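You operate a simulated robot arm through the tools that you are given. There is no shell and no other tool. Be economical: measure what you need, move in short steps, check, and stop when the job is done.

You are at the controls of a simulated robot arm. One attempt, no reset.

## Task
Press block 65 in the vacuum press at 0.6 bar.
Fine: lid shut, both latches on; leave the pump running, dial and valve as set.

Only the result counts: the job must be done as asked and must still hold three seconds after the hand-in. Knocking over, shifting, dropping, spilling or breaking anything else fails it. Lids that push on must go on centred and level and be pressed home; caps that screw on are set level and turned clockwise until they are tight.

## Robot
A 7-joint arm with a two-finger parallel gripper, fixed in place. Base frame: the origin is at the foot of the arm, x ahead of it, y to its left, z up; the work surface is at about z = 0.76. Units: m, rad, N and s.
With the tool pointing down near the work surface it reaches from about 0.3 to 0.7 m from the base axis. Its first joint turns from -1.152 to 1.152 rad. Payload 1.57 kg.
The TCP is the grasp point between the finger pads, 0.03 m short of the fingertips. In the tool frame z runs along the fingers and y along their closing line. Largest opening 0.11 m; finger width 0.024, thickness 0.012; the body of the gripper, 0.048 by 0.112 m, starts 0.078 m behind the TCP.
Orientation is told as [roll, pitch, yaw] about the base's x, y, z axes, in that order, counted from this pose: with the fingers straight down and closing along the base's y, the tool's x points along the base's -x, its y along +y and its z along -z.

## Interface
- The arm moves only by the tool drive_tool. Its arguments are lists of equal length, an entry for each row: "delta_pos": the shift along the tool's x, y, z in cm, a list of three; "angular": the turn, a rotation vector about the tool's x, y, z in rad, a list of three; "hand": the gripper command, from -1 (shut) to 1 (fully open), values between in proportion. In form: {"delta_pos": [[x, y, z], ...], "angular": [[wx, wy, wz], ...], "hand": [hand, ...]}. A call has 1 to 12 rows; each row is the pose to reach, as a shift and turn from the pose commanded when the call began, along the tool's axes at that moment. Each row takes 0.2 s and may step no farther than 0.05 m and 0.15 rad from the row before; otherwise, or with a gripper value out of range, the whole call is refused. A pose out of reach is approached as far as the arm can. The call stops where the force on the tool passes 70 N (or 10 N more than at its start, if that is more) or the arm is blocked; 0.2 s more then pass. The fingers move at their own pace (about 0.108 m/s each) and stop on an object; they squeeze with about 30 N. The grip force told is the motor's: it shows also when the fingers shut on nothing. Time passes only in rows, and 0.2 s behind the last, so rows that repeat a pose let the fingers close. It gives the time, the measured TCP pose, the force on the tool (base axes), the opening and the grip force at its end, in the units of the frame above (readings bear some noise), with the torque about the TCP (base axes, N m) and any sound that the robot's microphone picked up.
- Cameras (640 x 400 px; columns grow to the right, rows downward): "scene" is fixed at [0.165, -0.393, 1.3991]; the picture's right is [0.79, -0.61, 0.00], its down [-0.38, -0.49, -0.78] and it looks along [0.48, 0.62, -0.62] (base axes); focal length 214 px, centre (320, 200). "wrist" rides on the gripper at [0.07, 0.016, -0.141] in the tool frame; the picture's right is [-0.23, 0.97, 0.00], its down [-0.86, -0.20, -0.48] and it looks along [-0.47, -0.11, 0.88] (tool axes); focal length 222 px, centre (320, 200). There is no depth. A picture from a camera that has moved, and an enlarged one, comes with that camera's place and axes in the base frame and with its lens.
- grab_frame(camera): a new picture of that camera. No time passes.
- close_up(camera, box): a new picture of the part [left, top, right, bottom] of that camera's present view, enlarged. No time passes.
- close_job(): hands the job in; it is judged then, once.

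Go step by step. Nothing tells you positions but the pictures and the camera data: compare them with the known pose of the tool, close in by small moves and look again before you grip or let go. The budget is 120 turns and 84 pictures, counting those below and the enlarged ones. Unless the task says otherwise, let go and move clear before handing in, and close with one line.

The tools are called by a JSON object that holds its "op" and its "data". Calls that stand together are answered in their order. drive_tool: Moves the arm, as the interface text tells. Its arguments: {"type":"object","properties":{"delta_pos":{"type":"array","items":{"type":"array","items":{"type":"number"}}},"angular":{"type":"array","items":{"type":"array","items":{"type":"number"}}},"hand":{"type":"array","items":{"type":"number"}}},"required":["delta_pos","angular","hand"]} The other tools are called the same way: grab_frame (camera) takes a picture; close_up (camera, box) takes an enlarged picture of a part of a camera's view; close_job () hands the job in.

At the start:

```text
time_s: 0.0
tool_pos: [0.2944, 0.2042, 1.2831]
orientation: [-0.002, 0.0, 0.001]
contact_force: [0.3, -0.4, -0.3]
wrist_torque: [0.04, 0.0, 0.0]
opening: 0.1102
grasp_force: 0.0
```

scene: 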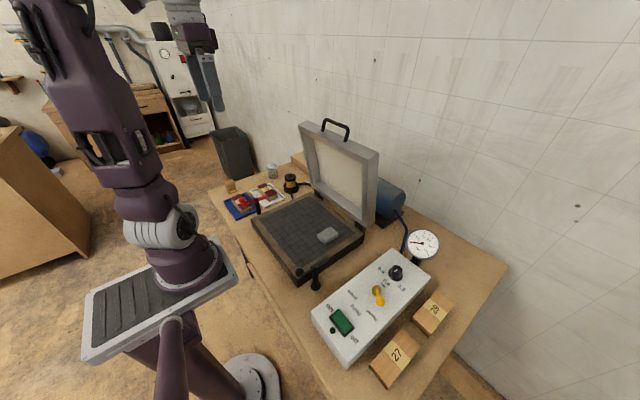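
wrist: 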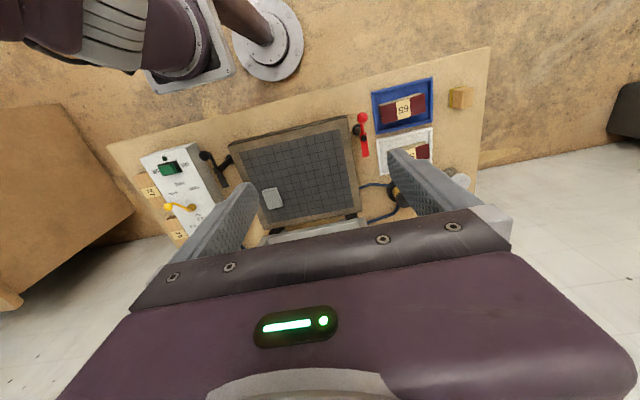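

I see a vacuum press with its lid open, a control box (green switch, yellow valve, black dial), a gauge, and trays with blocks on the left. I'll look closer at the details first.

{"op": "close_up", "data": {"camera": "scene", "box": [300, 220, 460, 390]}}

{"op": "close_up", "data": {"camera": "scene", "box": [210, 150, 370, 300]}}

{"op": "close_up", "data": {"camera": "wrist", "box": [340, 70, 490, 220]}}

{"op": "close_up", "data": {"camera": "wrist", "box": [130, 110, 380, 270]}}

```text
2.35 times, centred on (380, 305) of scene
camera zoom: at [0.165, -0.393, 1.3991], right [0.79, -0.61, 0.0], down [-0.38, -0.49, -0.78], along [0.48, 0.62, -0.62], focal length 505 px, centre (179, -47)
```

zoom: 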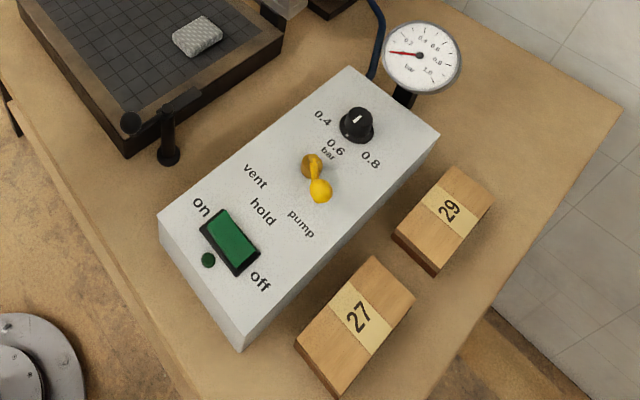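

```text
2.67 times, centred on (290, 225) of scene
camera zoom: at [0.165, -0.393, 1.3991], right [0.79, -0.61, 0.0], down [-0.38, -0.49, -0.78], along [0.48, 0.62, -0.62], focal length 572 px, centre (400, 133)
```

zoom: 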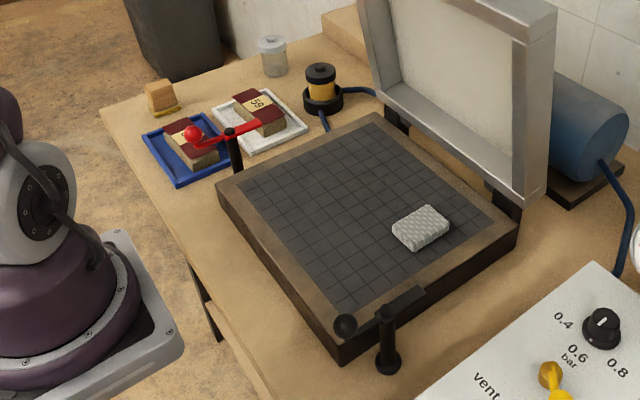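

```text
2.67 times, centred on (415, 145) of wrist
camera zoom: at [0.2252, 0.2196, 1.4244], right [0.23, 0.97, 0.0], down [0.86, -0.2, 0.48], along [0.47, -0.11, -0.88], focal length 592 px, centre (67, 347)
```

zoom: 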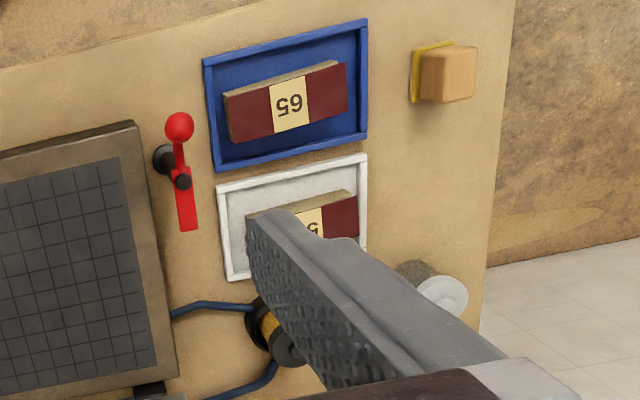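

```text
2.50 times, centred on (255, 190) of wrist
camera zoom: at [0.2252, 0.2196, 1.4244], right [0.23, 0.97, 0.0], down [0.86, -0.2, 0.48], along [0.47, -0.11, -0.88], focal length 555 px, centre (482, 225)
```

zoom: 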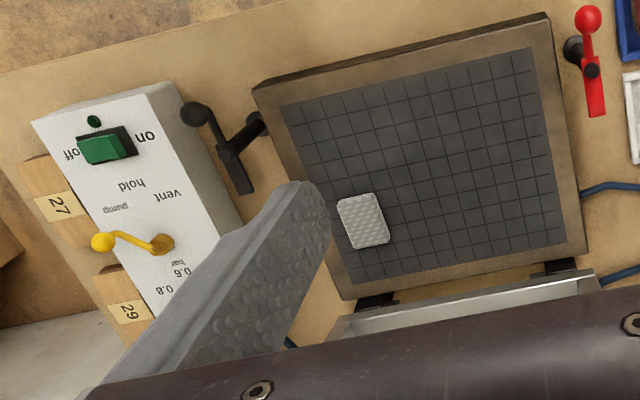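

Block 65 is in the blue tray at about (0.335, 0.41), with its long axis roughly along y. I'll move above it and turn the tool 90° so the fingers close across the block.

{"op": "drive_tool", "data": {"delta_pos": [[-0.3, 1.8, 1.7], [-0.7, 3.6, 3.4], [-1, 5.4, 5.1], [-1.4, 7.2, 6.8], [-1.8, 9, 8.5], [-2.2, 10.8, 10.2], [-2.6, 12.6, 11.9], [-3, 14.4, 13.6], [-3.4, 16.2, 15.3], [-3.8, 18.4, 17.5], [-4, 20.6, 20], [-4, 20.6, 20]], "angular": [[0, 0, -0.143], [0, 0, -0.286], [0, 0, -0.428], [0, 0, -0.571], [0, 0, -0.714], [0, 0, -0.857], [0, 0, -1.0], [0, 0, -1.142], [0, 0, -1.285], [0, 0, -1.428], [0, 0, -1.571], [0, 0, -1.571]], "hand": [1, 1, 1, 1, 1, 1, 1, 1, 1, 1, 1, 1]}}

{"op": "grab_frame", "data": {"camera": "wrist"}}

{"op": "grab_frame", "data": {"camera": "scene"}}

```text
time_s: 2.6
tool_pos: [0.3327, 0.4125, 1.0811]
orientation: [-0.003, -0.001, 1.574]
contact_force: [-0.1, -0.6, -0.3]
wrist_torque: [-0.03, 0.0, -0.01]
opening: 0.1099
grasp_force: 0.2
```

```text
77 pictures are left
camera wrist: at [0.3176, 0.3422, 1.2233], right [-0.97, 0.22, 0.0], down [0.2, 0.86, 0.48], along [0.11, 0.47, -0.88], focal length 222 px, centre (320, 200)
```

wrist: 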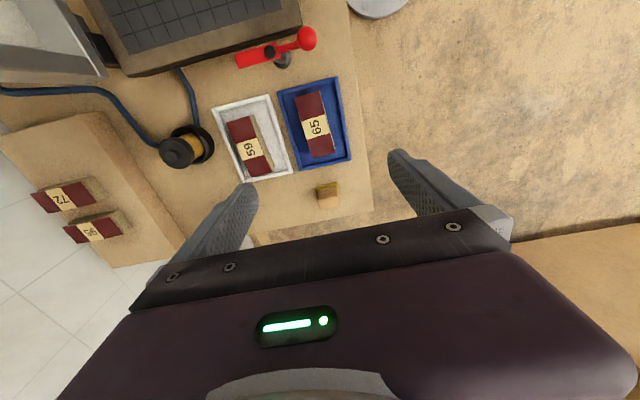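

```text
76 pictures are left
```

scene: 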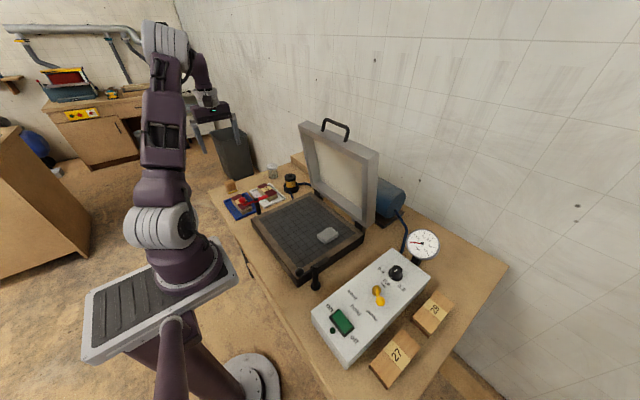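

Block 65 now sits at roughly (0.343, 0.41). I'll zoom in to measure its corners.

{"op": "close_up", "data": {"camera": "wrist", "box": [200, 10, 370, 210]}}

```text
2.00 times, centred on (285, 110) of wrist
camera zoom: at [0.3176, 0.3422, 1.2233], right [-0.97, 0.22, 0.0], down [0.2, 0.86, 0.48], along [0.11, 0.47, -0.88], focal length 444 px, centre (390, 380)
```

zoom: 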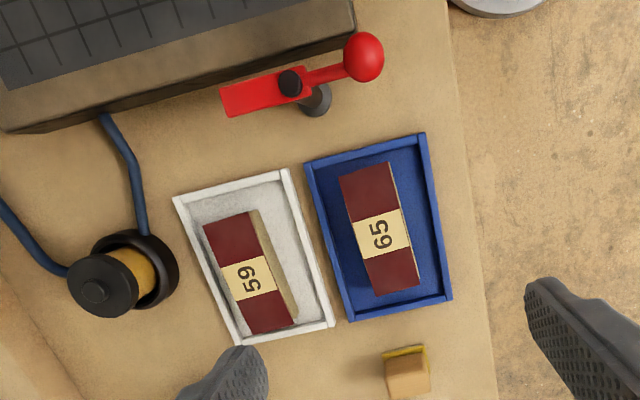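

Block 65's top is centred at about (0.344, 0.418), 45 mm × 112 mm, aligned with y. I'll part-close the fingers to 7 cm so they fit inside the tray, then descend partway.

{"op": "drive_tool", "data": {"delta_pos": [[-0.3, -0.6, 4], [-0.5, -1.1, 8], [-0.5, -1.1, 12], [-0.5, -1.1, 16], [-0.5, -1.1, 19], [-0.5, -1.1, 19]], "angular": [[0, 0, 0], [0, 0, 0], [0, 0, 0], [0, 0, 0], [0, 0, 0], [0, 0, 0]], "hand": [0.27, 0.27, 0.27, 0.27, 0.27, 0.27]}}

{"op": "grab_frame", "data": {"camera": "wrist"}}

```text
time_s: 4.0
tool_pos: [0.3447, 0.4162, 0.8931]
orientation: [0.001, 0.0, 1.573]
contact_force: [-0.4, -0.5, -0.8]
wrist_torque: [0.0, 0.03, 0.02]
opening: 0.0699
grasp_force: 0.1
```

```text
74 pictures are left
camera wrist: at [0.3296, 0.345, 1.0356], right [-0.97, 0.23, 0.0], down [0.2, 0.86, 0.48], along [0.11, 0.47, -0.88], focal length 222 px, centre (320, 200)
```

wrist: 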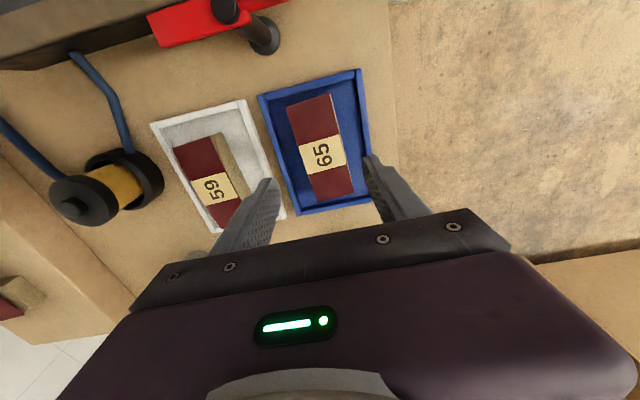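

Block centre is confirmed near (0.343, 0.414), and the fingers line up on both sides of it. I'll go down to grip height and close.

{"op": "drive_tool", "data": {"delta_pos": [[0, 0.1, 3], [0, 0.1, 6], [0, 0.1, 8], [0, 0.1, 8.8], [0, 0.1, 8.8], [0, 0.1, 8.8], [0, 0.1, 8.8]], "angular": [[0, 0, 0], [0, 0, 0], [0, 0, 0], [0, 0, 0], [0, 0, 0], [0, 0, 0], [0, 0, 0]], "hand": [0.27, 0.27, 0.27, 0.27, 0.27, -1, -1]}}

{"op": "grab_frame", "data": {"camera": "wrist"}}

```text
time_s: 5.6
tool_pos: [0.3446, 0.4149, 0.8043]
orientation: [0.0, -0.001, 1.572]
contact_force: [0.1, 0.4, 0.6]
wrist_torque: [0.02, -0.01, -0.01]
opening: 0.0479
grasp_force: 30.1
```

```text
73 pictures are left
camera wrist: at [0.328, 0.3444, 0.9468], right [-0.97, 0.23, 0.0], down [0.2, 0.86, 0.48], along [0.11, 0.47, -0.88], focal length 222 px, centre (320, 200)
```

wrist: 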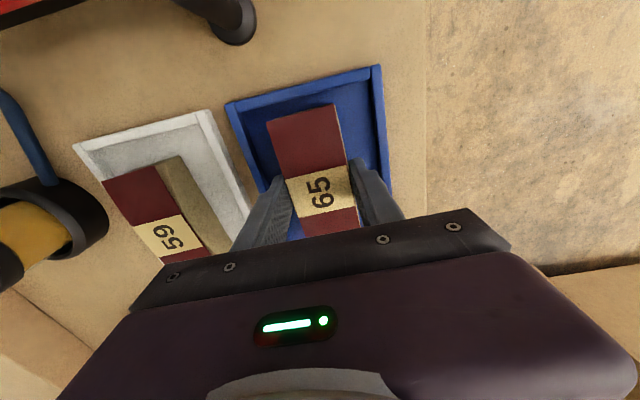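

The block is gripped (48 mm, 30 N). I'll lift it and check.

{"op": "drive_tool", "data": {"delta_pos": [[0, 0, -2], [0, 0, -5], [0, 0, -9], [0, 0, -13.5], [0, 0, -18], [0, 0, -20]], "angular": [[0, 0, 0], [0, 0, 0], [0, 0, 0], [0, 0, 0], [0, 0, 0], [0, 0, 0]], "hand": [-1, -1, -1, -1, -1, -1]}}

{"op": "close_up", "data": {"camera": "scene", "box": [150, 80, 390, 290]}}

```text
time_s: 7.0
tool_pos: [0.3457, 0.4149, 1.0062]
orientation: [0.0, 0.001, 1.572]
contact_force: [0.3, -0.1, -1.3]
wrist_torque: [-0.02, 0.0, 0.01]
opening: 0.0472
grasp_force: 30.4
```

```text
1.90 times, centred on (270, 185) of scene
camera zoom: at [0.165, -0.393, 1.3991], right [0.79, -0.61, 0.0], down [-0.38, -0.49, -0.78], along [0.48, 0.62, -0.62], focal length 408 px, centre (415, 229)
```

zoom: 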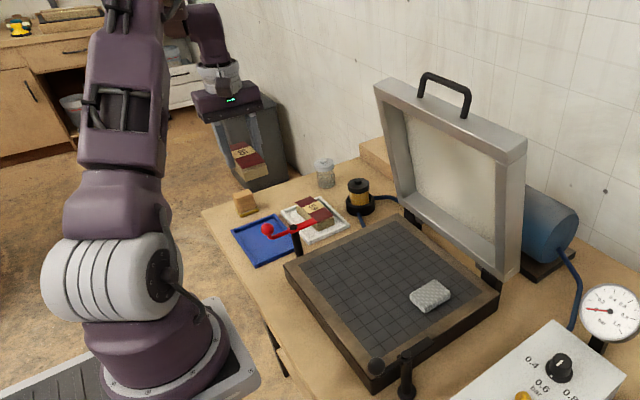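

The block is lifted cleanly. The press spans roughly x 0.33–0.61, y −0.06–0.26, with the small white pad near (0.51, 0.01). Next I carry the block above about (0.45, 0.12).

{"op": "drive_tool", "data": {"delta_pos": [[3.5, -1.3, 0], [7, -2.6, 0], [10.5, -3.9, 0], [14, -5.2, 0], [17.5, -6.5, 0], [21, -7.8, 0], [24.5, -9.1, 0], [28, -10, 0], [29.5, -10.4, 0], [29.5, -10.4, 0]], "angular": [[0, 0, 0], [0, 0, 0], [0, 0, 0], [0, 0, 0], [0, 0, 0], [0, 0, 0], [0, 0, 0], [0, 0, 0], [0, 0, 0], [0, 0, 0]], "hand": [-1, -1, -1, -1, -1, -1, -1, -1, -1, -1]}}

{"op": "grab_frame", "data": {"camera": "wrist"}}

{"op": "close_up", "data": {"camera": "scene", "box": [220, 100, 400, 300]}}

```text
time_s: 9.2
tool_pos: [0.449, 0.1207, 1.0042]
orientation: [0.001, 0.0, 1.57]
contact_force: [0.2, 0.2, -1.6]
wrist_torque: [0.02, 0.04, -0.02]
opening: 0.0473
grasp_force: 29.9
```

```text
71 pictures are left
camera wrist: at [0.4334, 0.0501, 1.146], right [-0.97, 0.23, 0.0], down [0.2, 0.86, 0.48], along [0.11, 0.47, -0.88], focal length 222 px, centre (320, 200)
```

wrist: 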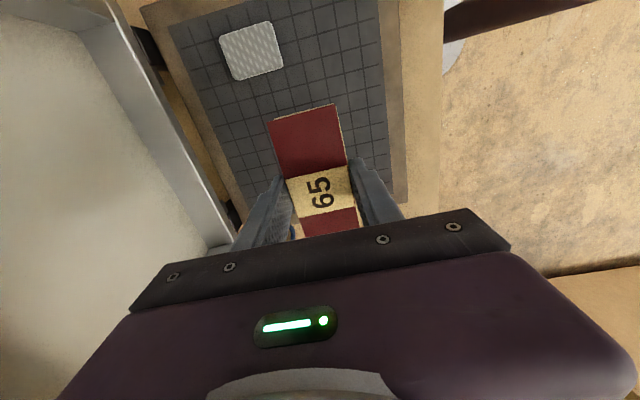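

```text
2.00 times, centred on (310, 200) of scene
camera zoom: at [0.165, -0.393, 1.3991], right [0.79, -0.61, 0.0], down [-0.38, -0.49, -0.78], along [0.48, 0.62, -0.62], focal length 429 px, centre (340, 200)
```

zoom: 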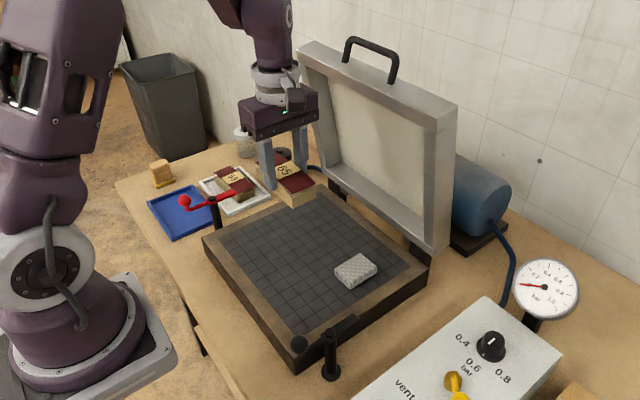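

The block hovers over the platen. I want a better look at the white pad before I set anything down.

{"op": "close_up", "data": {"camera": "wrist", "box": [160, 0, 400, 150]}}

{"op": "close_up", "data": {"camera": "scene", "box": [295, 205, 359, 245]}}

```text
2.67 times, centred on (280, 75) of wrist
camera zoom: at [0.4334, 0.0501, 1.146], right [-0.97, 0.23, 0.0], down [0.2, 0.86, 0.48], along [0.11, 0.47, -0.88], focal length 592 px, centre (427, 533)
```

zoom: 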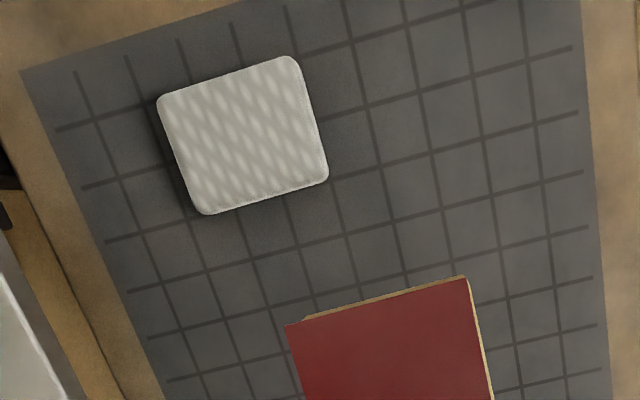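

```text
10.00 times, centred on (327, 225) of scene
camera zoom: at [0.165, -0.393, 1.3991], right [0.79, -0.61, 0.0], down [-0.38, -0.49, -0.78], along [0.48, 0.62, -0.62], focal length 2145 px, centre (250, -50)
```

zoom: 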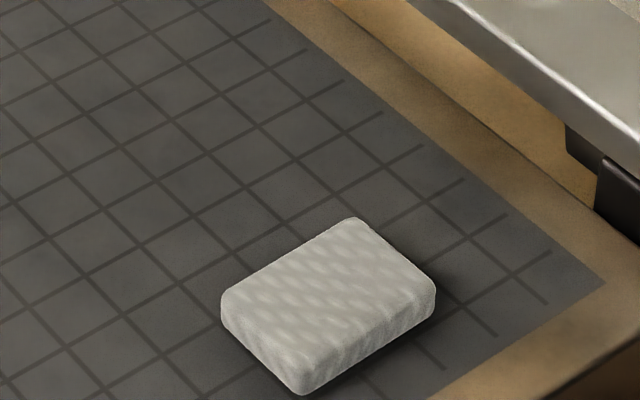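

It looks like a breather pad lying on the platen, so I leave it alone. Block footprint there clears it, so I lower gradually.

{"op": "drive_tool", "data": {"delta_pos": [[0, 0, 4], [0, 0, 8], [0, 0, 11], [0, 0, 12.5], [0, 0, 13], [0, 0, 13]], "angular": [[0, 0, 0], [0, 0, 0], [0, 0, 0], [0, 0, 0], [0, 0, 0], [0, 0, 0]], "hand": [-1, -1, -1, -1, -1, -1]}}

{"op": "close_up", "data": {"camera": "scene", "box": [260, 170, 356, 230]}}

```text
time_s: 10.6
tool_pos: [0.4475, 0.1194, 0.8735]
orientation: [-0.001, 0.0, 1.572]
contact_force: [0.2, 0.7, -1.8]
wrist_torque: [0.03, 0.01, 0.0]
opening: 0.0471
grasp_force: 29.9
```

```text
6.67 times, centred on (308, 200) of scene
camera zoom: at [0.165, -0.393, 1.3991], right [0.79, -0.61, 0.0], down [-0.38, -0.49, -0.78], along [0.48, 0.62, -0.62], focal length 1430 px, centre (400, 200)
```

zoom: 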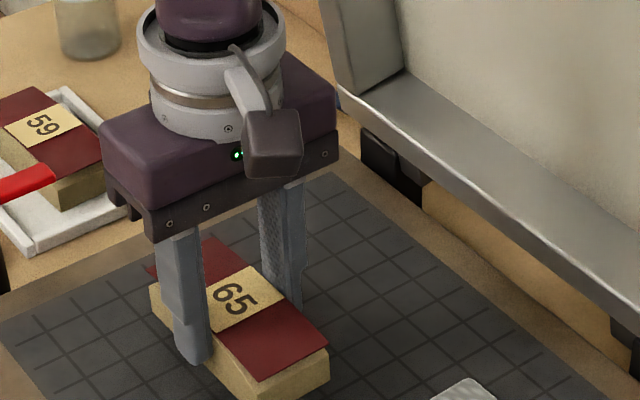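

The block is just above the platen. I'll creep down in millimetres, watching the force.

{"op": "drive_tool", "data": {"delta_pos": [[0, 0, 0.3], [0, 0, 0.6], [0, 0, 0.6]], "angular": [[0, 0, 0], [0, 0, 0], [0, 0, 0]], "hand": [-1, -1, -1]}}

{"op": "close_up", "data": {"camera": "scene", "box": [270, 190, 334, 230]}}

```text
time_s: 11.4
tool_pos: [0.4482, 0.1182, 0.8683]
orientation: [0.002, -0.001, 1.574]
contact_force: [-0.1, -0.5, -0.1]
wrist_torque: [0.01, 0.0, 0.0]
opening: 0.0468
grasp_force: 30.0
```

```text
10.00 times, centred on (302, 210) of scene
camera zoom: at [0.165, -0.393, 1.3991], right [0.79, -0.61, 0.0], down [-0.38, -0.49, -0.78], along [0.48, 0.62, -0.62], focal length 2145 px, centre (500, 100)
```

zoom: 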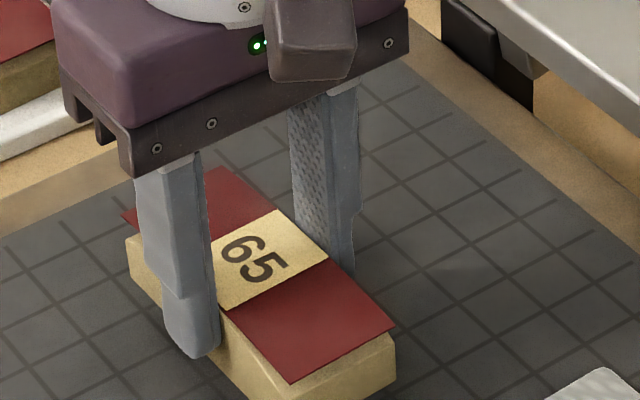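

The force is nearly unchanged (the weight may just be coming off). I'll go down another 2 mm at a time.

{"op": "drive_tool", "data": {"delta_pos": [[0, 0, 0.15], [0, 0, 0.15]], "angular": [[0, 0, 0], [0, 0, 0]], "hand": [-1, -1]}}

```text
time_s: 12.0
tool_pos: [0.4498, 0.12, 0.8664]
orientation: [0.0, -0.001, 1.573]
contact_force: [-0.3, -0.7, -0.9]
wrist_torque: [0.03, 0.01, -0.02]
opening: 0.0472
grasp_force: 30.3
```

{"op": "drive_tool", "data": {"delta_pos": [[0, 0, 0.2], [0, 0, 0.4], [0, 0, 0.4]], "angular": [[0, 0, 0], [0, 0, 0], [0, 0, 0]], "hand": [-1, -1, -1]}}

{"op": "close_up", "data": {"camera": "scene", "box": [270, 195, 334, 235]}}

```text
time_s: 12.8
tool_pos: [0.4477, 0.121, 0.8628]
orientation: [-0.001, 0.0, 1.573]
contact_force: [-0.3, 0.2, -0.9]
wrist_torque: [0.0, -0.01, 0.02]
opening: 0.0471
grasp_force: 29.3
```

```text
10.00 times, centred on (302, 215) of scene
camera zoom: at [0.165, -0.393, 1.3991], right [0.79, -0.61, 0.0], down [-0.38, -0.49, -0.78], along [0.48, 0.62, -0.62], focal length 2145 px, centre (500, 50)
```

zoom: 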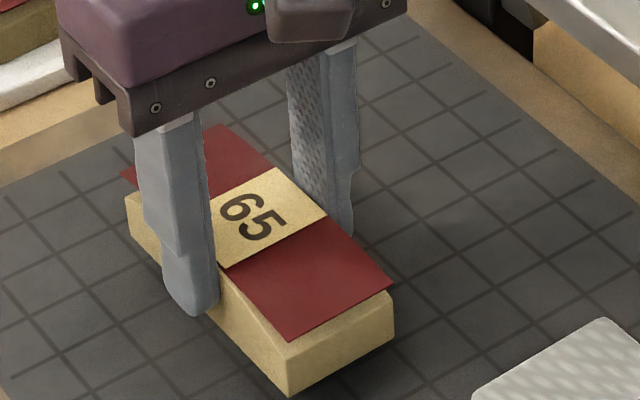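

Still free. By the picture the block bottom is near 0.83, so I continue down in small steps.

{"op": "drive_tool", "data": {"delta_pos": [[0, 0, 0.2], [0, 0, 0.4], [0, 0, 0.4]], "angular": [[0, 0, 0], [0, 0, 0], [0, 0, 0]], "hand": [-1, -1, -1]}}

```text
time_s: 13.6
tool_pos: [0.4485, 0.1214, 0.8578]
orientation: [0.0, 0.0, 1.573]
contact_force: [0.3, 0.1, -0.6]
wrist_torque: [0.02, -0.03, 0.01]
opening: 0.0474
grasp_force: 29.7
```

{"op": "drive_tool", "data": {"delta_pos": [[0, 0, 0.2], [0, 0, 0.4], [0, 0, 0.4]], "angular": [[0, 0, 0], [0, 0, 0], [0, 0, 0]], "hand": [-1, -1, -1]}}

{"op": "close_up", "data": {"camera": "scene", "box": [270, 200, 334, 240]}}

```text
time_s: 14.4
tool_pos: [0.4476, 0.1205, 0.8549]
orientation: [0.001, 0.0, 1.571]
contact_force: [-1.0, 0.7, -0.9]
wrist_torque: [0.0, 0.0, -0.04]
opening: 0.0472
grasp_force: 29.8
```

```text
10.00 times, centred on (302, 220) of scene
camera zoom: at [0.165, -0.393, 1.3991], right [0.79, -0.61, 0.0], down [-0.38, -0.49, -0.78], along [0.48, 0.62, -0.62], focal length 2145 px, centre (500, 0)
```

zoom: 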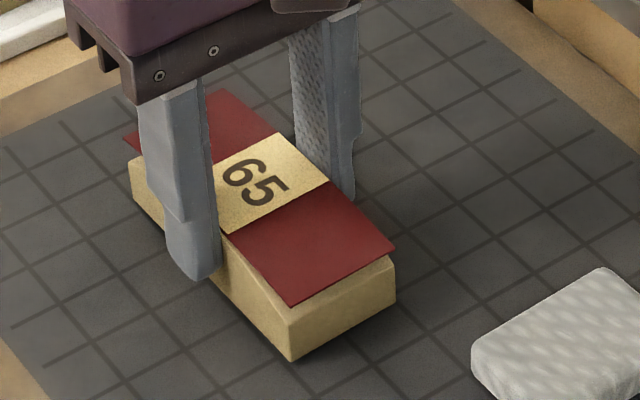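

Contact shadow is forming under the block, so it's close. Continuing 2 mm at a time.

{"op": "drive_tool", "data": {"delta_pos": [[0, 0, 0.2], [0, 0, 0.2]], "angular": [[0, 0, 0], [0, 0, 0]], "hand": [-1, -1]}}

{"op": "drive_tool", "data": {"delta_pos": [[0, 0, 0.2], [0, 0, 0.2]], "angular": [[0, 0, 0], [0, 0, 0]], "hand": [-1, -1]}}

```text
time_s: 15.0
tool_pos: [0.4494, 0.1207, 0.8519]
orientation: [0.0, -0.001, 1.572]
contact_force: [0.1, 0.3, -0.9]
wrist_torque: [0.03, -0.01, -0.03]
opening: 0.0472
grasp_force: 30.1
```

```text
time_s: 15.6
tool_pos: [0.4475, 0.1195, 0.851]
orientation: [-0.004, 0.0, 1.573]
contact_force: [-3.7, -0.6, 28.1]
wrist_torque: [-0.04, 0.45, 0.09]
opening: 0.0471
grasp_force: 30.2
```

Contact (28 N): the block is on the platen. I'll ease up slightly, open the fingers and rise.

{"op": "drive_tool", "data": {"delta_pos": [[0, 0, -0.1], [0, 0, -0.1], [0, 0, -0.1], [0, 0, -0.1]], "angular": [[0, 0, 0], [0, 0, 0], [0, 0, 0], [0, 0, 0]], "hand": [-1, 0.3, 0.3, 0.3]}}

{"op": "drive_tool", "data": {"delta_pos": [[0, 0, -2], [0, 0, -5], [0, 0, -9], [0, 0, -13], [0, 0, -17], [0, 0, -20]], "angular": [[0, 0, 0], [0, 0, 0], [0, 0, 0], [0, 0, 0], [0, 0, 0], [0, 0, 0]], "hand": [0.3, 0.3, 0.3, 0.3, 0.3, 0.3]}}

{"op": "close_up", "data": {"camera": "scene", "box": [240, 110, 400, 300]}}

{"op": "grab_frame", "data": {"camera": "wrist"}}

```text
time_s: 16.6
tool_pos: [0.4489, 0.1203, 0.8518]
orientation: [-0.001, 0.0, 1.573]
contact_force: [-0.4, -0.3, 0.0]
wrist_torque: [-0.03, -0.02, -0.01]
opening: 0.0716
grasp_force: 0.1
```

```text
time_s: 18.0
tool_pos: [0.4492, 0.1184, 1.0518]
orientation: [0.003, 0.001, 1.571]
contact_force: [-0.1, 0.1, -0.2]
wrist_torque: [0.0, 0.02, -0.03]
opening: 0.0716
grasp_force: 0.0
```

```text
2.11 times, centred on (320, 205) of scene
camera zoom: at [0.165, -0.393, 1.3991], right [0.79, -0.61, 0.0], down [-0.38, -0.49, -0.78], along [0.48, 0.62, -0.62], focal length 452 px, centre (320, 190)
```

zoom: 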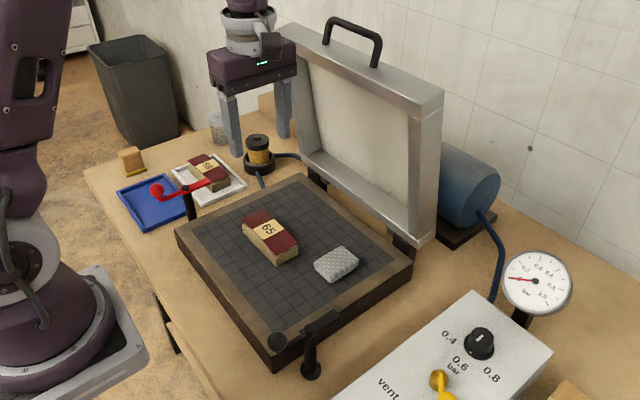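

```text
62 pictures are left
camera wrist: at [0.4325, 0.0492, 1.1935], right [-0.97, 0.23, 0.0], down [0.2, 0.86, 0.48], along [0.11, 0.47, -0.88], focal length 222 px, centre (320, 200)
```

wrist: 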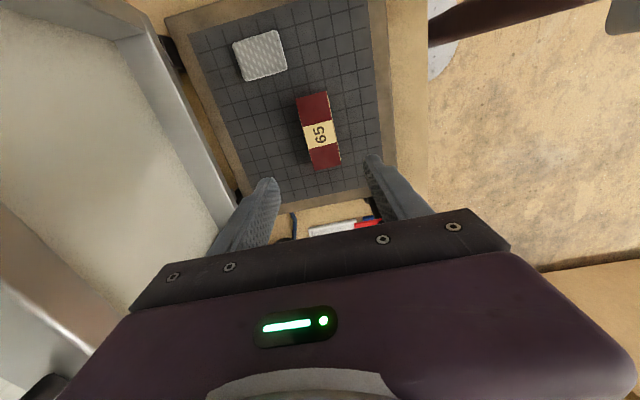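

The block rests on the platen, clear of the pad. Next is the lid: its handle bar is at about (0.61, 0.10, 1.17). I'll rise and look at it from above.

{"op": "drive_tool", "data": {"delta_pos": [[0, 0, -5], [0, 0, -10], [0, 0, -15], [0, 0, -20], [0, 0, -25], [0.5, -4, -26], [1, -8, -26], [1.5, -11, -26], [1.5, -11, -26]], "angular": [[0, 0, 0], [0, 0, 0], [0, 0, 0], [0, 0, 0], [0, 0, 0], [0, 0, 0], [0, 0, 0], [0, 0, 0], [0, 0, 0]], "hand": [0.3, 0.3, 0.3, 0.3, 0.3, 0.3, 0.3, 0.3, 0.3]}}

{"op": "grab_frame", "data": {"camera": "wrist"}}

{"op": "close_up", "data": {"camera": "scene", "box": [230, 60, 422, 260]}}

```text
time_s: 20.0
tool_pos: [0.5019, 0.0935, 1.2913]
orientation: [-0.002, -0.001, 1.571]
contact_force: [0.2, -0.5, 0.1]
wrist_torque: [-0.02, -0.03, 0.0]
opening: 0.0717
grasp_force: 0.0
out of reach, approached as far as the arm can: row 6, 7, 8, 9
```

```text
61 pictures are left
camera wrist: at [0.4865, 0.0227, 1.4339], right [-0.97, 0.23, 0.0], down [0.2, 0.85, 0.48], along [0.11, 0.47, -0.88], focal length 222 px, centre (320, 200)
```

wrist: 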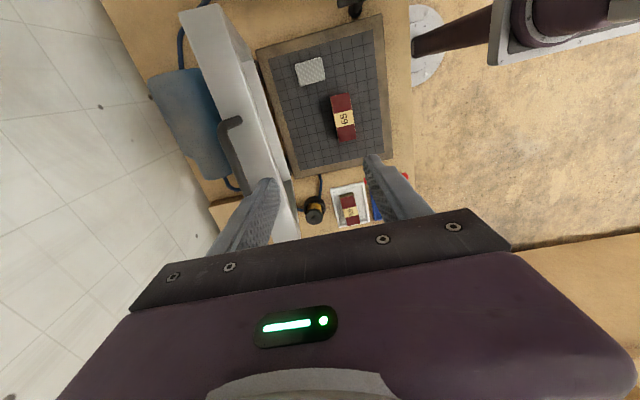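

```text
2.00 times, centred on (326, 160) of scene
camera zoom: at [0.165, -0.393, 1.3991], right [0.79, -0.61, 0.0], down [-0.38, -0.49, -0.78], along [0.48, 0.62, -0.62], focal length 429 px, centre (308, 280)
```

zoom: 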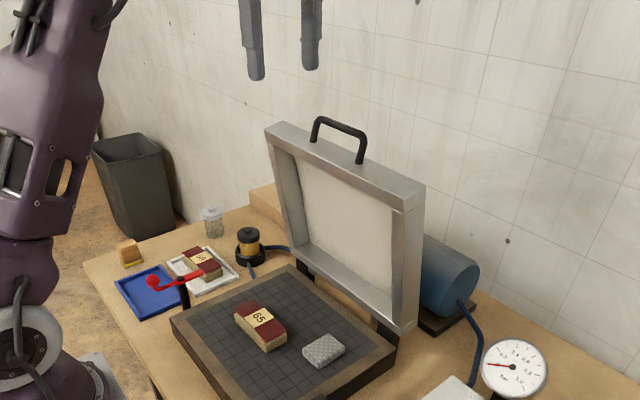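

The handle bar is at x≈0.60, y 0.04–0.15, z≈1.178, which is out of reach with the tool vertical. I'll tilt the fingers 45° forward and approach from front-above.

{"op": "drive_tool", "data": {"delta_pos": [[0, 0.3, 0.5], [0, 0.6, 1], [0, 1, 1.5], [0, 1, 2], [0, 1, 2], [0, 1, 2], [0, 1, 2]], "angular": [[0.13, 0, 0], [0.26, 0, 0], [0.39, 0, 0], [0.52, 0, 0], [0.65, 0, 0], [0.785, 0, 0], [0.785, 0, 0]], "hand": [-0.18, -0.18, -0.18, -0.18, -0.18, -0.18, -0.18]}}

{"op": "grab_frame", "data": {"camera": "wrist"}}

{"op": "grab_frame", "data": {"camera": "scene"}}

```text
time_s: 21.6
tool_pos: [0.4899, 0.0937, 1.2719]
orientation: [-0.789, 0.001, 1.572]
contact_force: [0.5, -0.7, 0.4]
wrist_torque: [-0.01, 0.03, 0.02]
opening: 0.0452
grasp_force: 0.1
```

```text
59 pictures are left
camera wrist: at [0.3802, 0.0215, 1.3606], right [-0.69, 0.23, -0.69], down [-0.2, 0.85, 0.48], along [0.7, 0.47, -0.54], focal length 222 px, centre (320, 200)
```

wrist: 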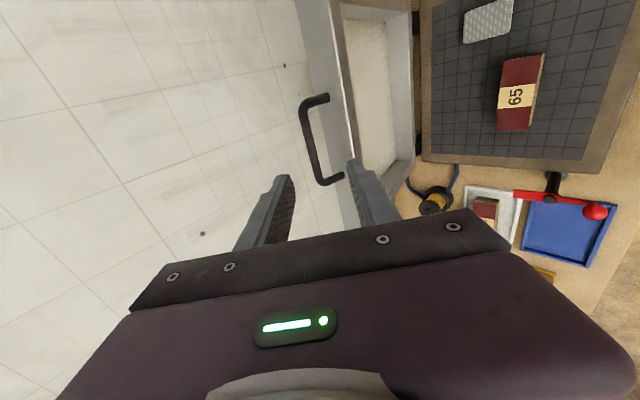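

```text
58 pictures are left
```

scene: 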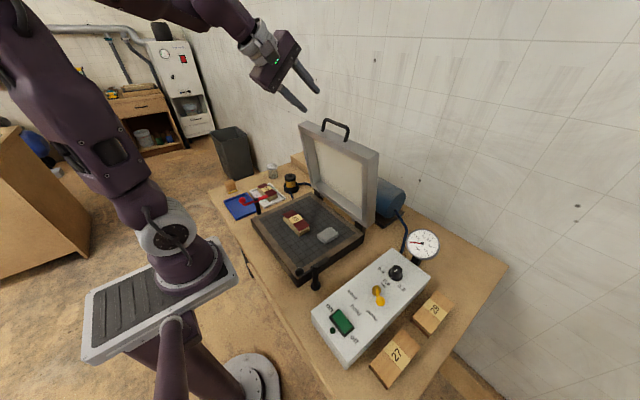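

Bar confirmed at about (0.60, 0.092, 1.183). I'll approach along the tool axis and check before gripping.

{"op": "drive_tool", "data": {"delta_pos": [[0, -0.7, 3], [0, -1.4, 6], [0, -1.4, 8.5], [0, -1.4, 8.5]], "angular": [[0, 0, 0], [0, 0, 0], [0, 0, 0], [0, 0, 0]], "hand": [-0.18, -0.18, -0.18, -0.18]}}

{"op": "grab_frame", "data": {"camera": "wrist"}}

{"op": "close_up", "data": {"camera": "scene", "box": [270, 60, 398, 140]}}

```text
time_s: 22.6
tool_pos: [0.5603, 0.0931, 1.2209]
orientation: [-0.786, 0.0, 1.572]
contact_force: [0.2, 0.0, -0.3]
wrist_torque: [0.01, 0.01, -0.01]
opening: 0.045
grasp_force: 0.0
```

```text
57 pictures are left
camera wrist: at [0.45, 0.0224, 1.31], right [-0.69, 0.23, -0.69], down [-0.2, 0.85, 0.48], along [0.7, 0.47, -0.54], focal length 222 px, centre (320, 200)
```

wrist: 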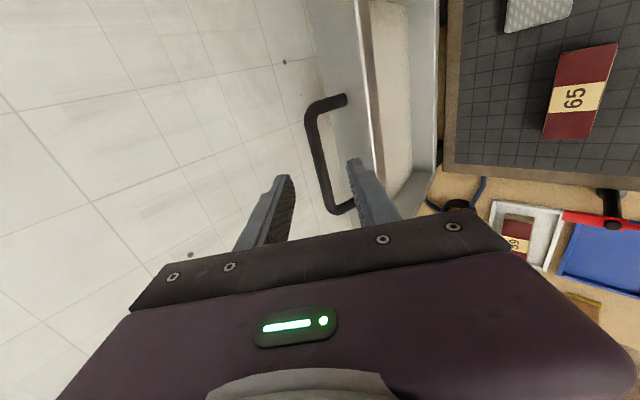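

```text
5.00 times, centred on (334, 100) of scene
camera zoom: at [0.165, -0.393, 1.3991], right [0.79, -0.61, 0.0], down [-0.38, -0.49, -0.78], along [0.48, 0.62, -0.62], focal length 1072 px, centre (250, 700)
```

zoom: 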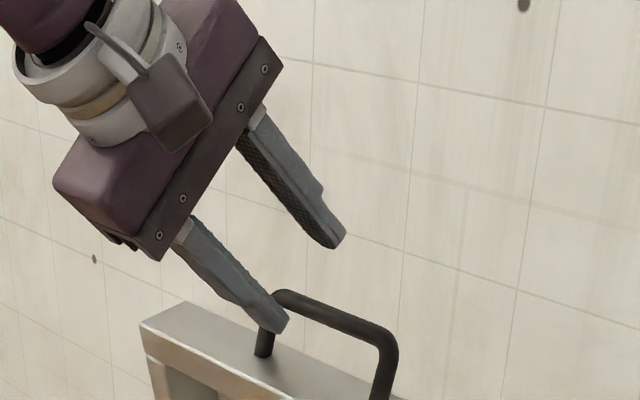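

The bar lies centred between the fingers' planes. I'll advance 3.6 cm so it sits near the fingertips, then look again.

{"op": "drive_tool", "data": {"delta_pos": [[0, 0, 1.5], [0, 0, 3], [0, 0, 3.6], [0, 0, 3.6]], "angular": [[0, 0, 0], [0, 0, 0], [0, 0, 0], [0, 0, 0]], "hand": [-0.18, -0.18, -0.18, -0.18]}}

{"op": "close_up", "data": {"camera": "scene", "box": [270, 80, 398, 160]}}

{"op": "close_up", "data": {"camera": "wrist", "box": [220, 70, 440, 250]}}

```text
time_s: 23.6
tool_pos: [0.5854, 0.0923, 1.194]
orientation: [-0.784, 0.0, 1.573]
contact_force: [-0.3, -0.6, 0.8]
wrist_torque: [0.02, 0.01, -0.02]
opening: 0.0453
grasp_force: 0.1
```

```text
5.00 times, centred on (334, 120) of scene
camera zoom: at [0.165, -0.393, 1.3991], right [0.79, -0.61, 0.0], down [-0.38, -0.49, -0.78], along [0.48, 0.62, -0.62], focal length 1072 px, centre (250, 600)
```

zoom: 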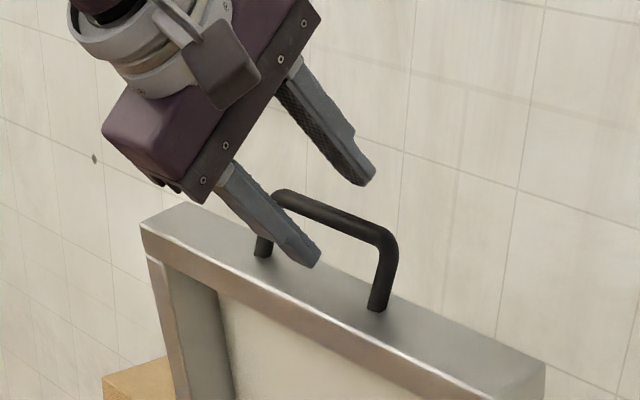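

```text
2.22 times, centred on (330, 160) of wrist
camera zoom: at [0.475, 0.0216, 1.2841], right [-0.69, 0.23, -0.69], down [-0.2, 0.85, 0.48], along [0.7, 0.47, -0.54], focal length 494 px, centre (298, 289)
```

zoom: 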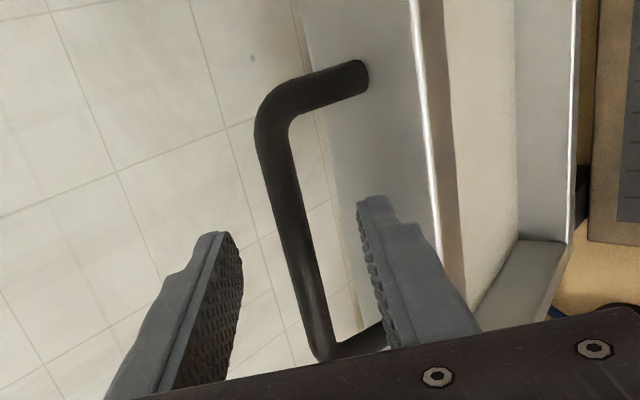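

The bar sits between the fingers and the tips clear the lid edge. I'll close the grip.

{"op": "drive_tool", "data": {"delta_pos": [[0, 0, 0], [0, 0, 0], [0, 0, 0]], "angular": [[0, 0, 0], [0, 0, 0], [0, 0, 0]], "hand": [-1, -1, -1]}}

{"op": "close_up", "data": {"camera": "scene", "box": [270, 80, 398, 160]}}

```text
time_s: 24.4
tool_pos: [0.5836, 0.093, 1.1977]
orientation: [-0.789, 0.001, 1.572]
contact_force: [-28.0, -1.0, 24.9]
wrist_torque: [0.1, 0.1, 0.3]
opening: 0.0001
grasp_force: 21.2
```

```text
5.00 times, centred on (334, 120) of scene
camera zoom: at [0.1636, -0.3931, 1.3993], right [0.79, -0.61, 0.0], down [-0.38, -0.49, -0.78], along [0.48, 0.62, -0.62], focal length 1072 px, centre (250, 600)
```

zoom: 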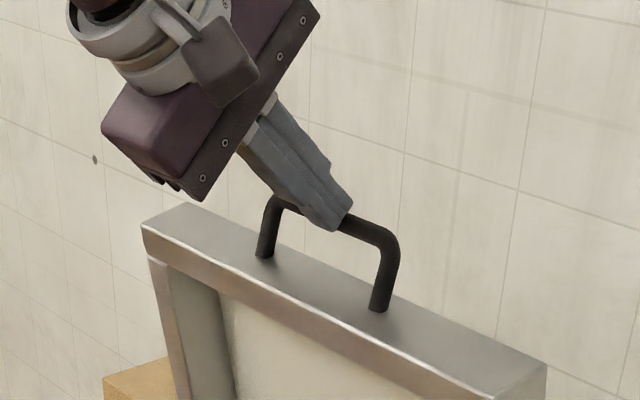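

The bar slipped out past the fingertips: it lies about 36 mm beyond the TCP. I'll back off, reopen and go about 2 cm deeper.

{"op": "drive_tool", "data": {"delta_pos": [[0, 0, -1], [0, 0, -2], [0, 0, -2], [0, 0, -2]], "angular": [[0, 0, 0], [0, 0, 0], [0, 0, 0], [0, 0, 0]], "hand": [-1, -0.36, -0.36, -0.36]}}

{"op": "close_up", "data": {"camera": "wrist", "box": [220, 70, 440, 250]}}

```text
time_s: 25.4
tool_pos: [0.5715, 0.0915, 1.2093]
orientation: [-0.785, 0.0, 1.572]
contact_force: [0.4, 0.3, -0.3]
wrist_torque: [0.01, 0.0, 0.01]
opening: 0.0356
grasp_force: 0.0
```

```text
2.22 times, centred on (330, 160) of wrist
camera zoom: at [0.4613, 0.0217, 1.2984], right [-0.69, 0.23, -0.69], down [-0.2, 0.85, 0.48], along [0.7, 0.47, -0.54], focal length 494 px, centre (298, 289)
```

zoom: 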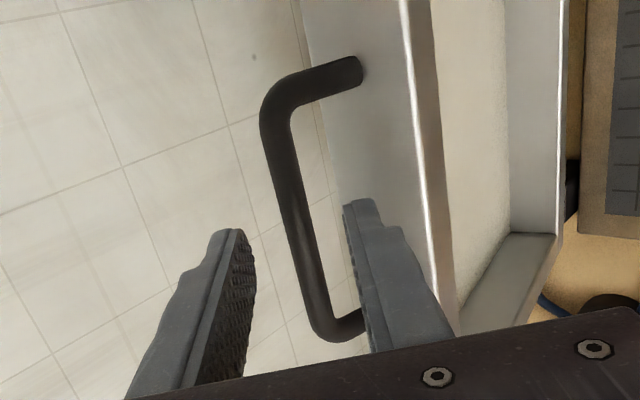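

The bar is centred on the tool axis, so I'll advance 3.6 cm and close.

{"op": "drive_tool", "data": {"delta_pos": [[0, 0, 1.5], [0, 0, 3], [0, 0, 3.6], [0, 0, 3.6]], "angular": [[0, 0, 0], [0, 0, 0], [0, 0, 0], [0, 0, 0]], "hand": [-0.36, -0.36, -0.36, -0.36]}}

{"op": "drive_tool", "data": {"delta_pos": [[0, 0, 0], [0, 0, 0], [0, 0, 0]], "angular": [[0, 0, 0], [0, 0, 0], [0, 0, 0]], "hand": [-1, -1, -1]}}

{"op": "close_up", "data": {"camera": "scene", "box": [270, 80, 398, 160]}}

```text
time_s: 26.4
tool_pos: [0.5979, 0.0915, 1.1837]
orientation: [-0.785, 0.0, 1.573]
contact_force: [0.0, 0.2, 0.1]
wrist_torque: [-0.01, -0.01, -0.05]
opening: 0.0352
grasp_force: 0.1
```

```text
time_s: 27.2
tool_pos: [0.5976, 0.0919, 1.1835]
orientation: [-0.783, 0.0, 1.572]
contact_force: [-6.0, 0.9, -6.6]
wrist_torque: [0.63, 0.16, -0.45]
opening: 0.0118
grasp_force: 29.4
```

```text
5.00 times, centred on (334, 120) of scene
camera zoom: at [0.1649, -0.393, 1.3992], right [0.79, -0.61, 0.0], down [-0.38, -0.49, -0.78], along [0.48, 0.62, -0.62], focal length 1072 px, centre (250, 600)
```

zoom: 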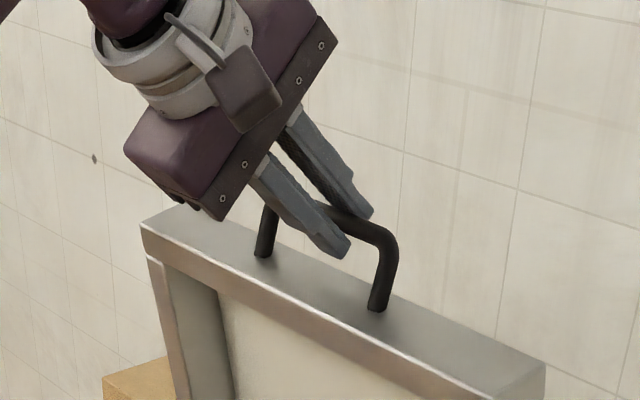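

Gripped on the bar (11.8 mm). I'll start swinging the lid forward along an arc around a hinge at about (0.625, 0.84), with a short first step to check.

{"op": "drive_tool", "data": {"delta_pos": [[0, 0.8, -0.75], [0, 1.63, -1.4], [0, 2.4, -2.1], [0, 3.27, -2.69], [0, 3.27, -2.69]], "angular": [[-0.013, 0, 0], [-0.026, 0, 0], [-0.04, 0, 0], [-0.052, 0, 0], [-0.052, 0, 0]], "hand": [-1, -1, -1, -1, -1]}}

{"op": "close_up", "data": {"camera": "scene", "box": [230, 60, 422, 260]}}

```text
time_s: 28.4
tool_pos: [0.5546, 0.0922, 1.1786]
orientation: [-0.732, 0.0, 1.57]
contact_force: [4.7, -2.6, -17.7]
wrist_torque: [0.43, 0.12, -0.47]
opening: 0.0117
grasp_force: 29.4
```

```text
2.00 times, centred on (326, 160) of scene
camera zoom: at [0.1655, -0.393, 1.3991], right [0.79, -0.61, 0.0], down [-0.38, -0.49, -0.78], along [0.48, 0.62, -0.62], focal length 429 px, centre (308, 280)
```

zoom: 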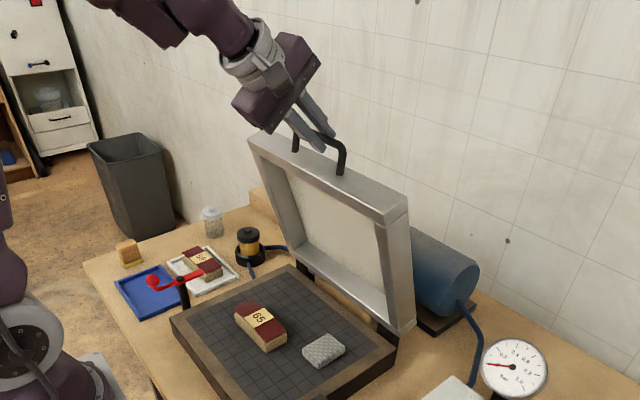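

The lid follows. The downward pull suggests the hinge is slightly further back, so I refine the arc (hinge near x=0.645) and continue.

{"op": "drive_tool", "data": {"delta_pos": [[0, 1.22, -0.48], [0, 2.44, -0.96], [0, 4.0, -1.6], [0, 5.61, -2.19], [0, 7.2, -2.65], [0, 8.89, -3.08], [0, 8.89, -3.08]], "angular": [[-0.03, 0, 0], [-0.061, 0, 0], [-0.087, 0, 0], [-0.113, 0, 0], [-0.14, 0, 0], [-0.166, 0, 0], [-0.166, 0, 0]], "hand": [-1, -1, -1, -1, -1, -1, -1]}}

{"op": "close_up", "data": {"camera": "scene", "box": [230, 60, 422, 260]}}

```text
time_s: 30.0
tool_pos: [0.4674, 0.0926, 1.143]
orientation: [-0.568, 0.001, 1.572]
contact_force: [-6.6, 3.0, 13.2]
wrist_torque: [0.66, 0.0, -0.16]
opening: 0.0118
grasp_force: 29.4
```

```text
2.00 times, centred on (326, 160) of scene
camera zoom: at [0.1646, -0.3929, 1.3992], right [0.79, -0.61, 0.0], down [-0.38, -0.49, -0.78], along [0.48, 0.62, -0.62], focal length 429 px, centre (308, 280)
```

zoom: 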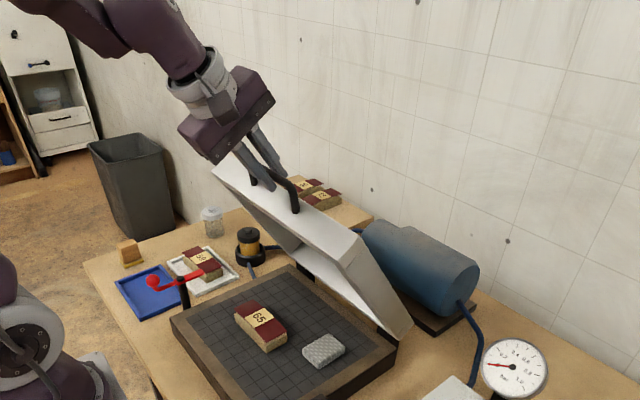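

The lid is at roughly 60° and following smoothly. I'll continue the arc to about 38°.

{"op": "drive_tool", "data": {"delta_pos": [[0, 1.54, -0.3], [0, 3.08, -0.47], [0, 4.76, -0.38], [0, 6.45, -0.18], [0, 8.1, 0.1], [0, 9.76, 0.46], [0, 11.4, 0.93], [0, 12.98, 1.48], [0, 12.98, 1.48]], "angular": [[-0.026, 0, 0], [-0.052, 0, 0], [-0.083, 0, 0], [-0.113, 0, 0], [-0.144, 0, 0], [-0.175, 0, 0], [-0.205, 0, 0], [-0.236, 0, 0], [-0.236, 0, 0]], "hand": [-1, -1, -1, -1, -1, -1, -1, -1, -1]}}

{"op": "close_up", "data": {"camera": "scene", "box": [200, 80, 392, 280]}}

```text
time_s: 32.0
tool_pos: [0.3667, 0.092, 1.062]
orientation: [-0.329, 0.0, 1.574]
contact_force: [-6.6, 9.6, 5.3]
wrist_torque: [0.23, 0.05, 0.21]
opening: 0.012
grasp_force: 29.1
```

```text
2.00 times, centred on (296, 180) of scene
camera zoom: at [0.1648, -0.3927, 1.3993], right [0.79, -0.61, 0.0], down [-0.38, -0.49, -0.78], along [0.48, 0.62, -0.62], focal length 429 px, centre (368, 240)
```

zoom: 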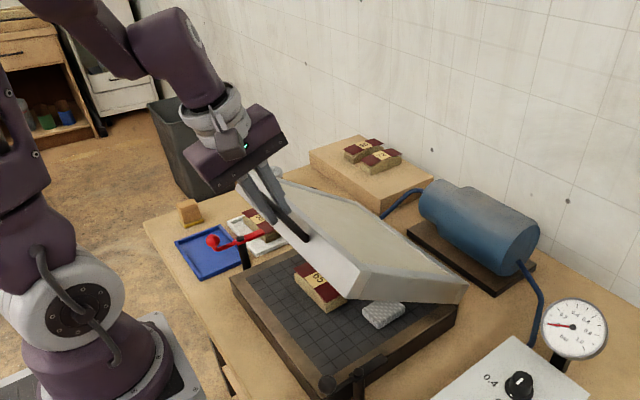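

The lid is at about 38°. I'll continue to about 20° and then check clearance at the red latch.

{"op": "drive_tool", "data": {"delta_pos": [[0, 1.45, 0.88], [0, 2.87, 1.85], [0, 4.13, 3.0], [0, 5.35, 4.2], [0, 6.5, 5.5], [0, 7.58, 6.82], [0, 7.58, 6.82]], "angular": [[-0.035, 0, 0], [-0.07, 0, 0], [-0.105, 0, 0], [-0.14, 0, 0], [-0.175, 0, 0], [-0.209, 0, 0], [-0.209, 0, 0]], "hand": [-1, -1, -1, -1, -1, -1, -1]}}

{"op": "close_up", "data": {"camera": "scene", "box": [210, 130, 370, 310]}}

{"op": "grab_frame", "data": {"camera": "wrist"}}

```text
time_s: 33.6
tool_pos: [0.3217, 0.093, 0.9704]
orientation: [-0.13, -0.001, 1.574]
contact_force: [39.6, 2.0, -17.7]
wrist_torque: [0.19, 0.0, 0.74]
opening: 0.012
grasp_force: 28.7
out of reach, approached as far as the arm can: row 1, 2, 3, 4, 5
```

```text
2.22 times, centred on (290, 220) of scene
camera zoom: at [0.1663, -0.3929, 1.399], right [0.79, -0.61, 0.0], down [-0.38, -0.49, -0.78], along [0.48, 0.62, -0.62], focal length 477 px, centre (387, 156)
```

zoom: 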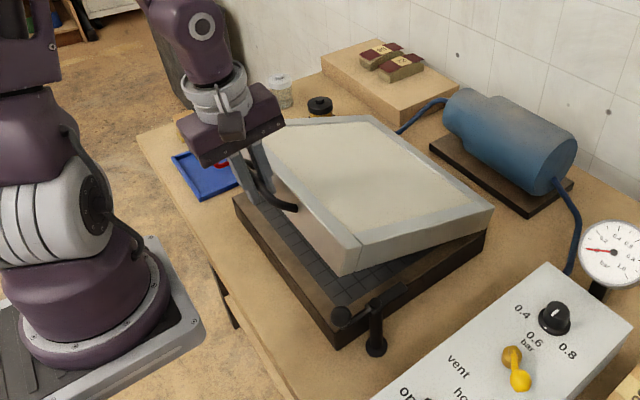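

```text
46 pictures are left
camera wrist: at [0.2876, 0.0236, 1.1092], right [-0.97, 0.22, -0.13], down [0.13, 0.85, 0.5], along [0.22, 0.47, -0.85], focal length 222 px, centre (320, 200)
```

wrist: 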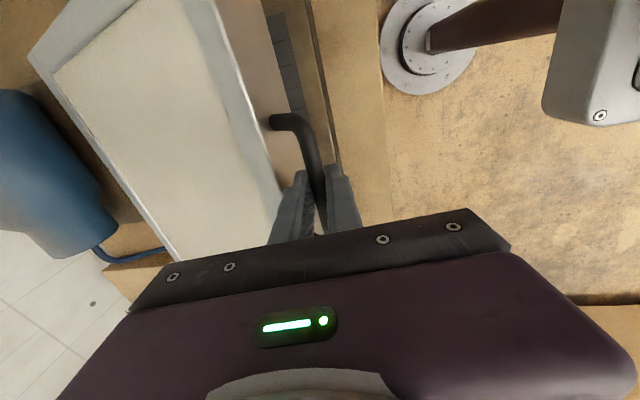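

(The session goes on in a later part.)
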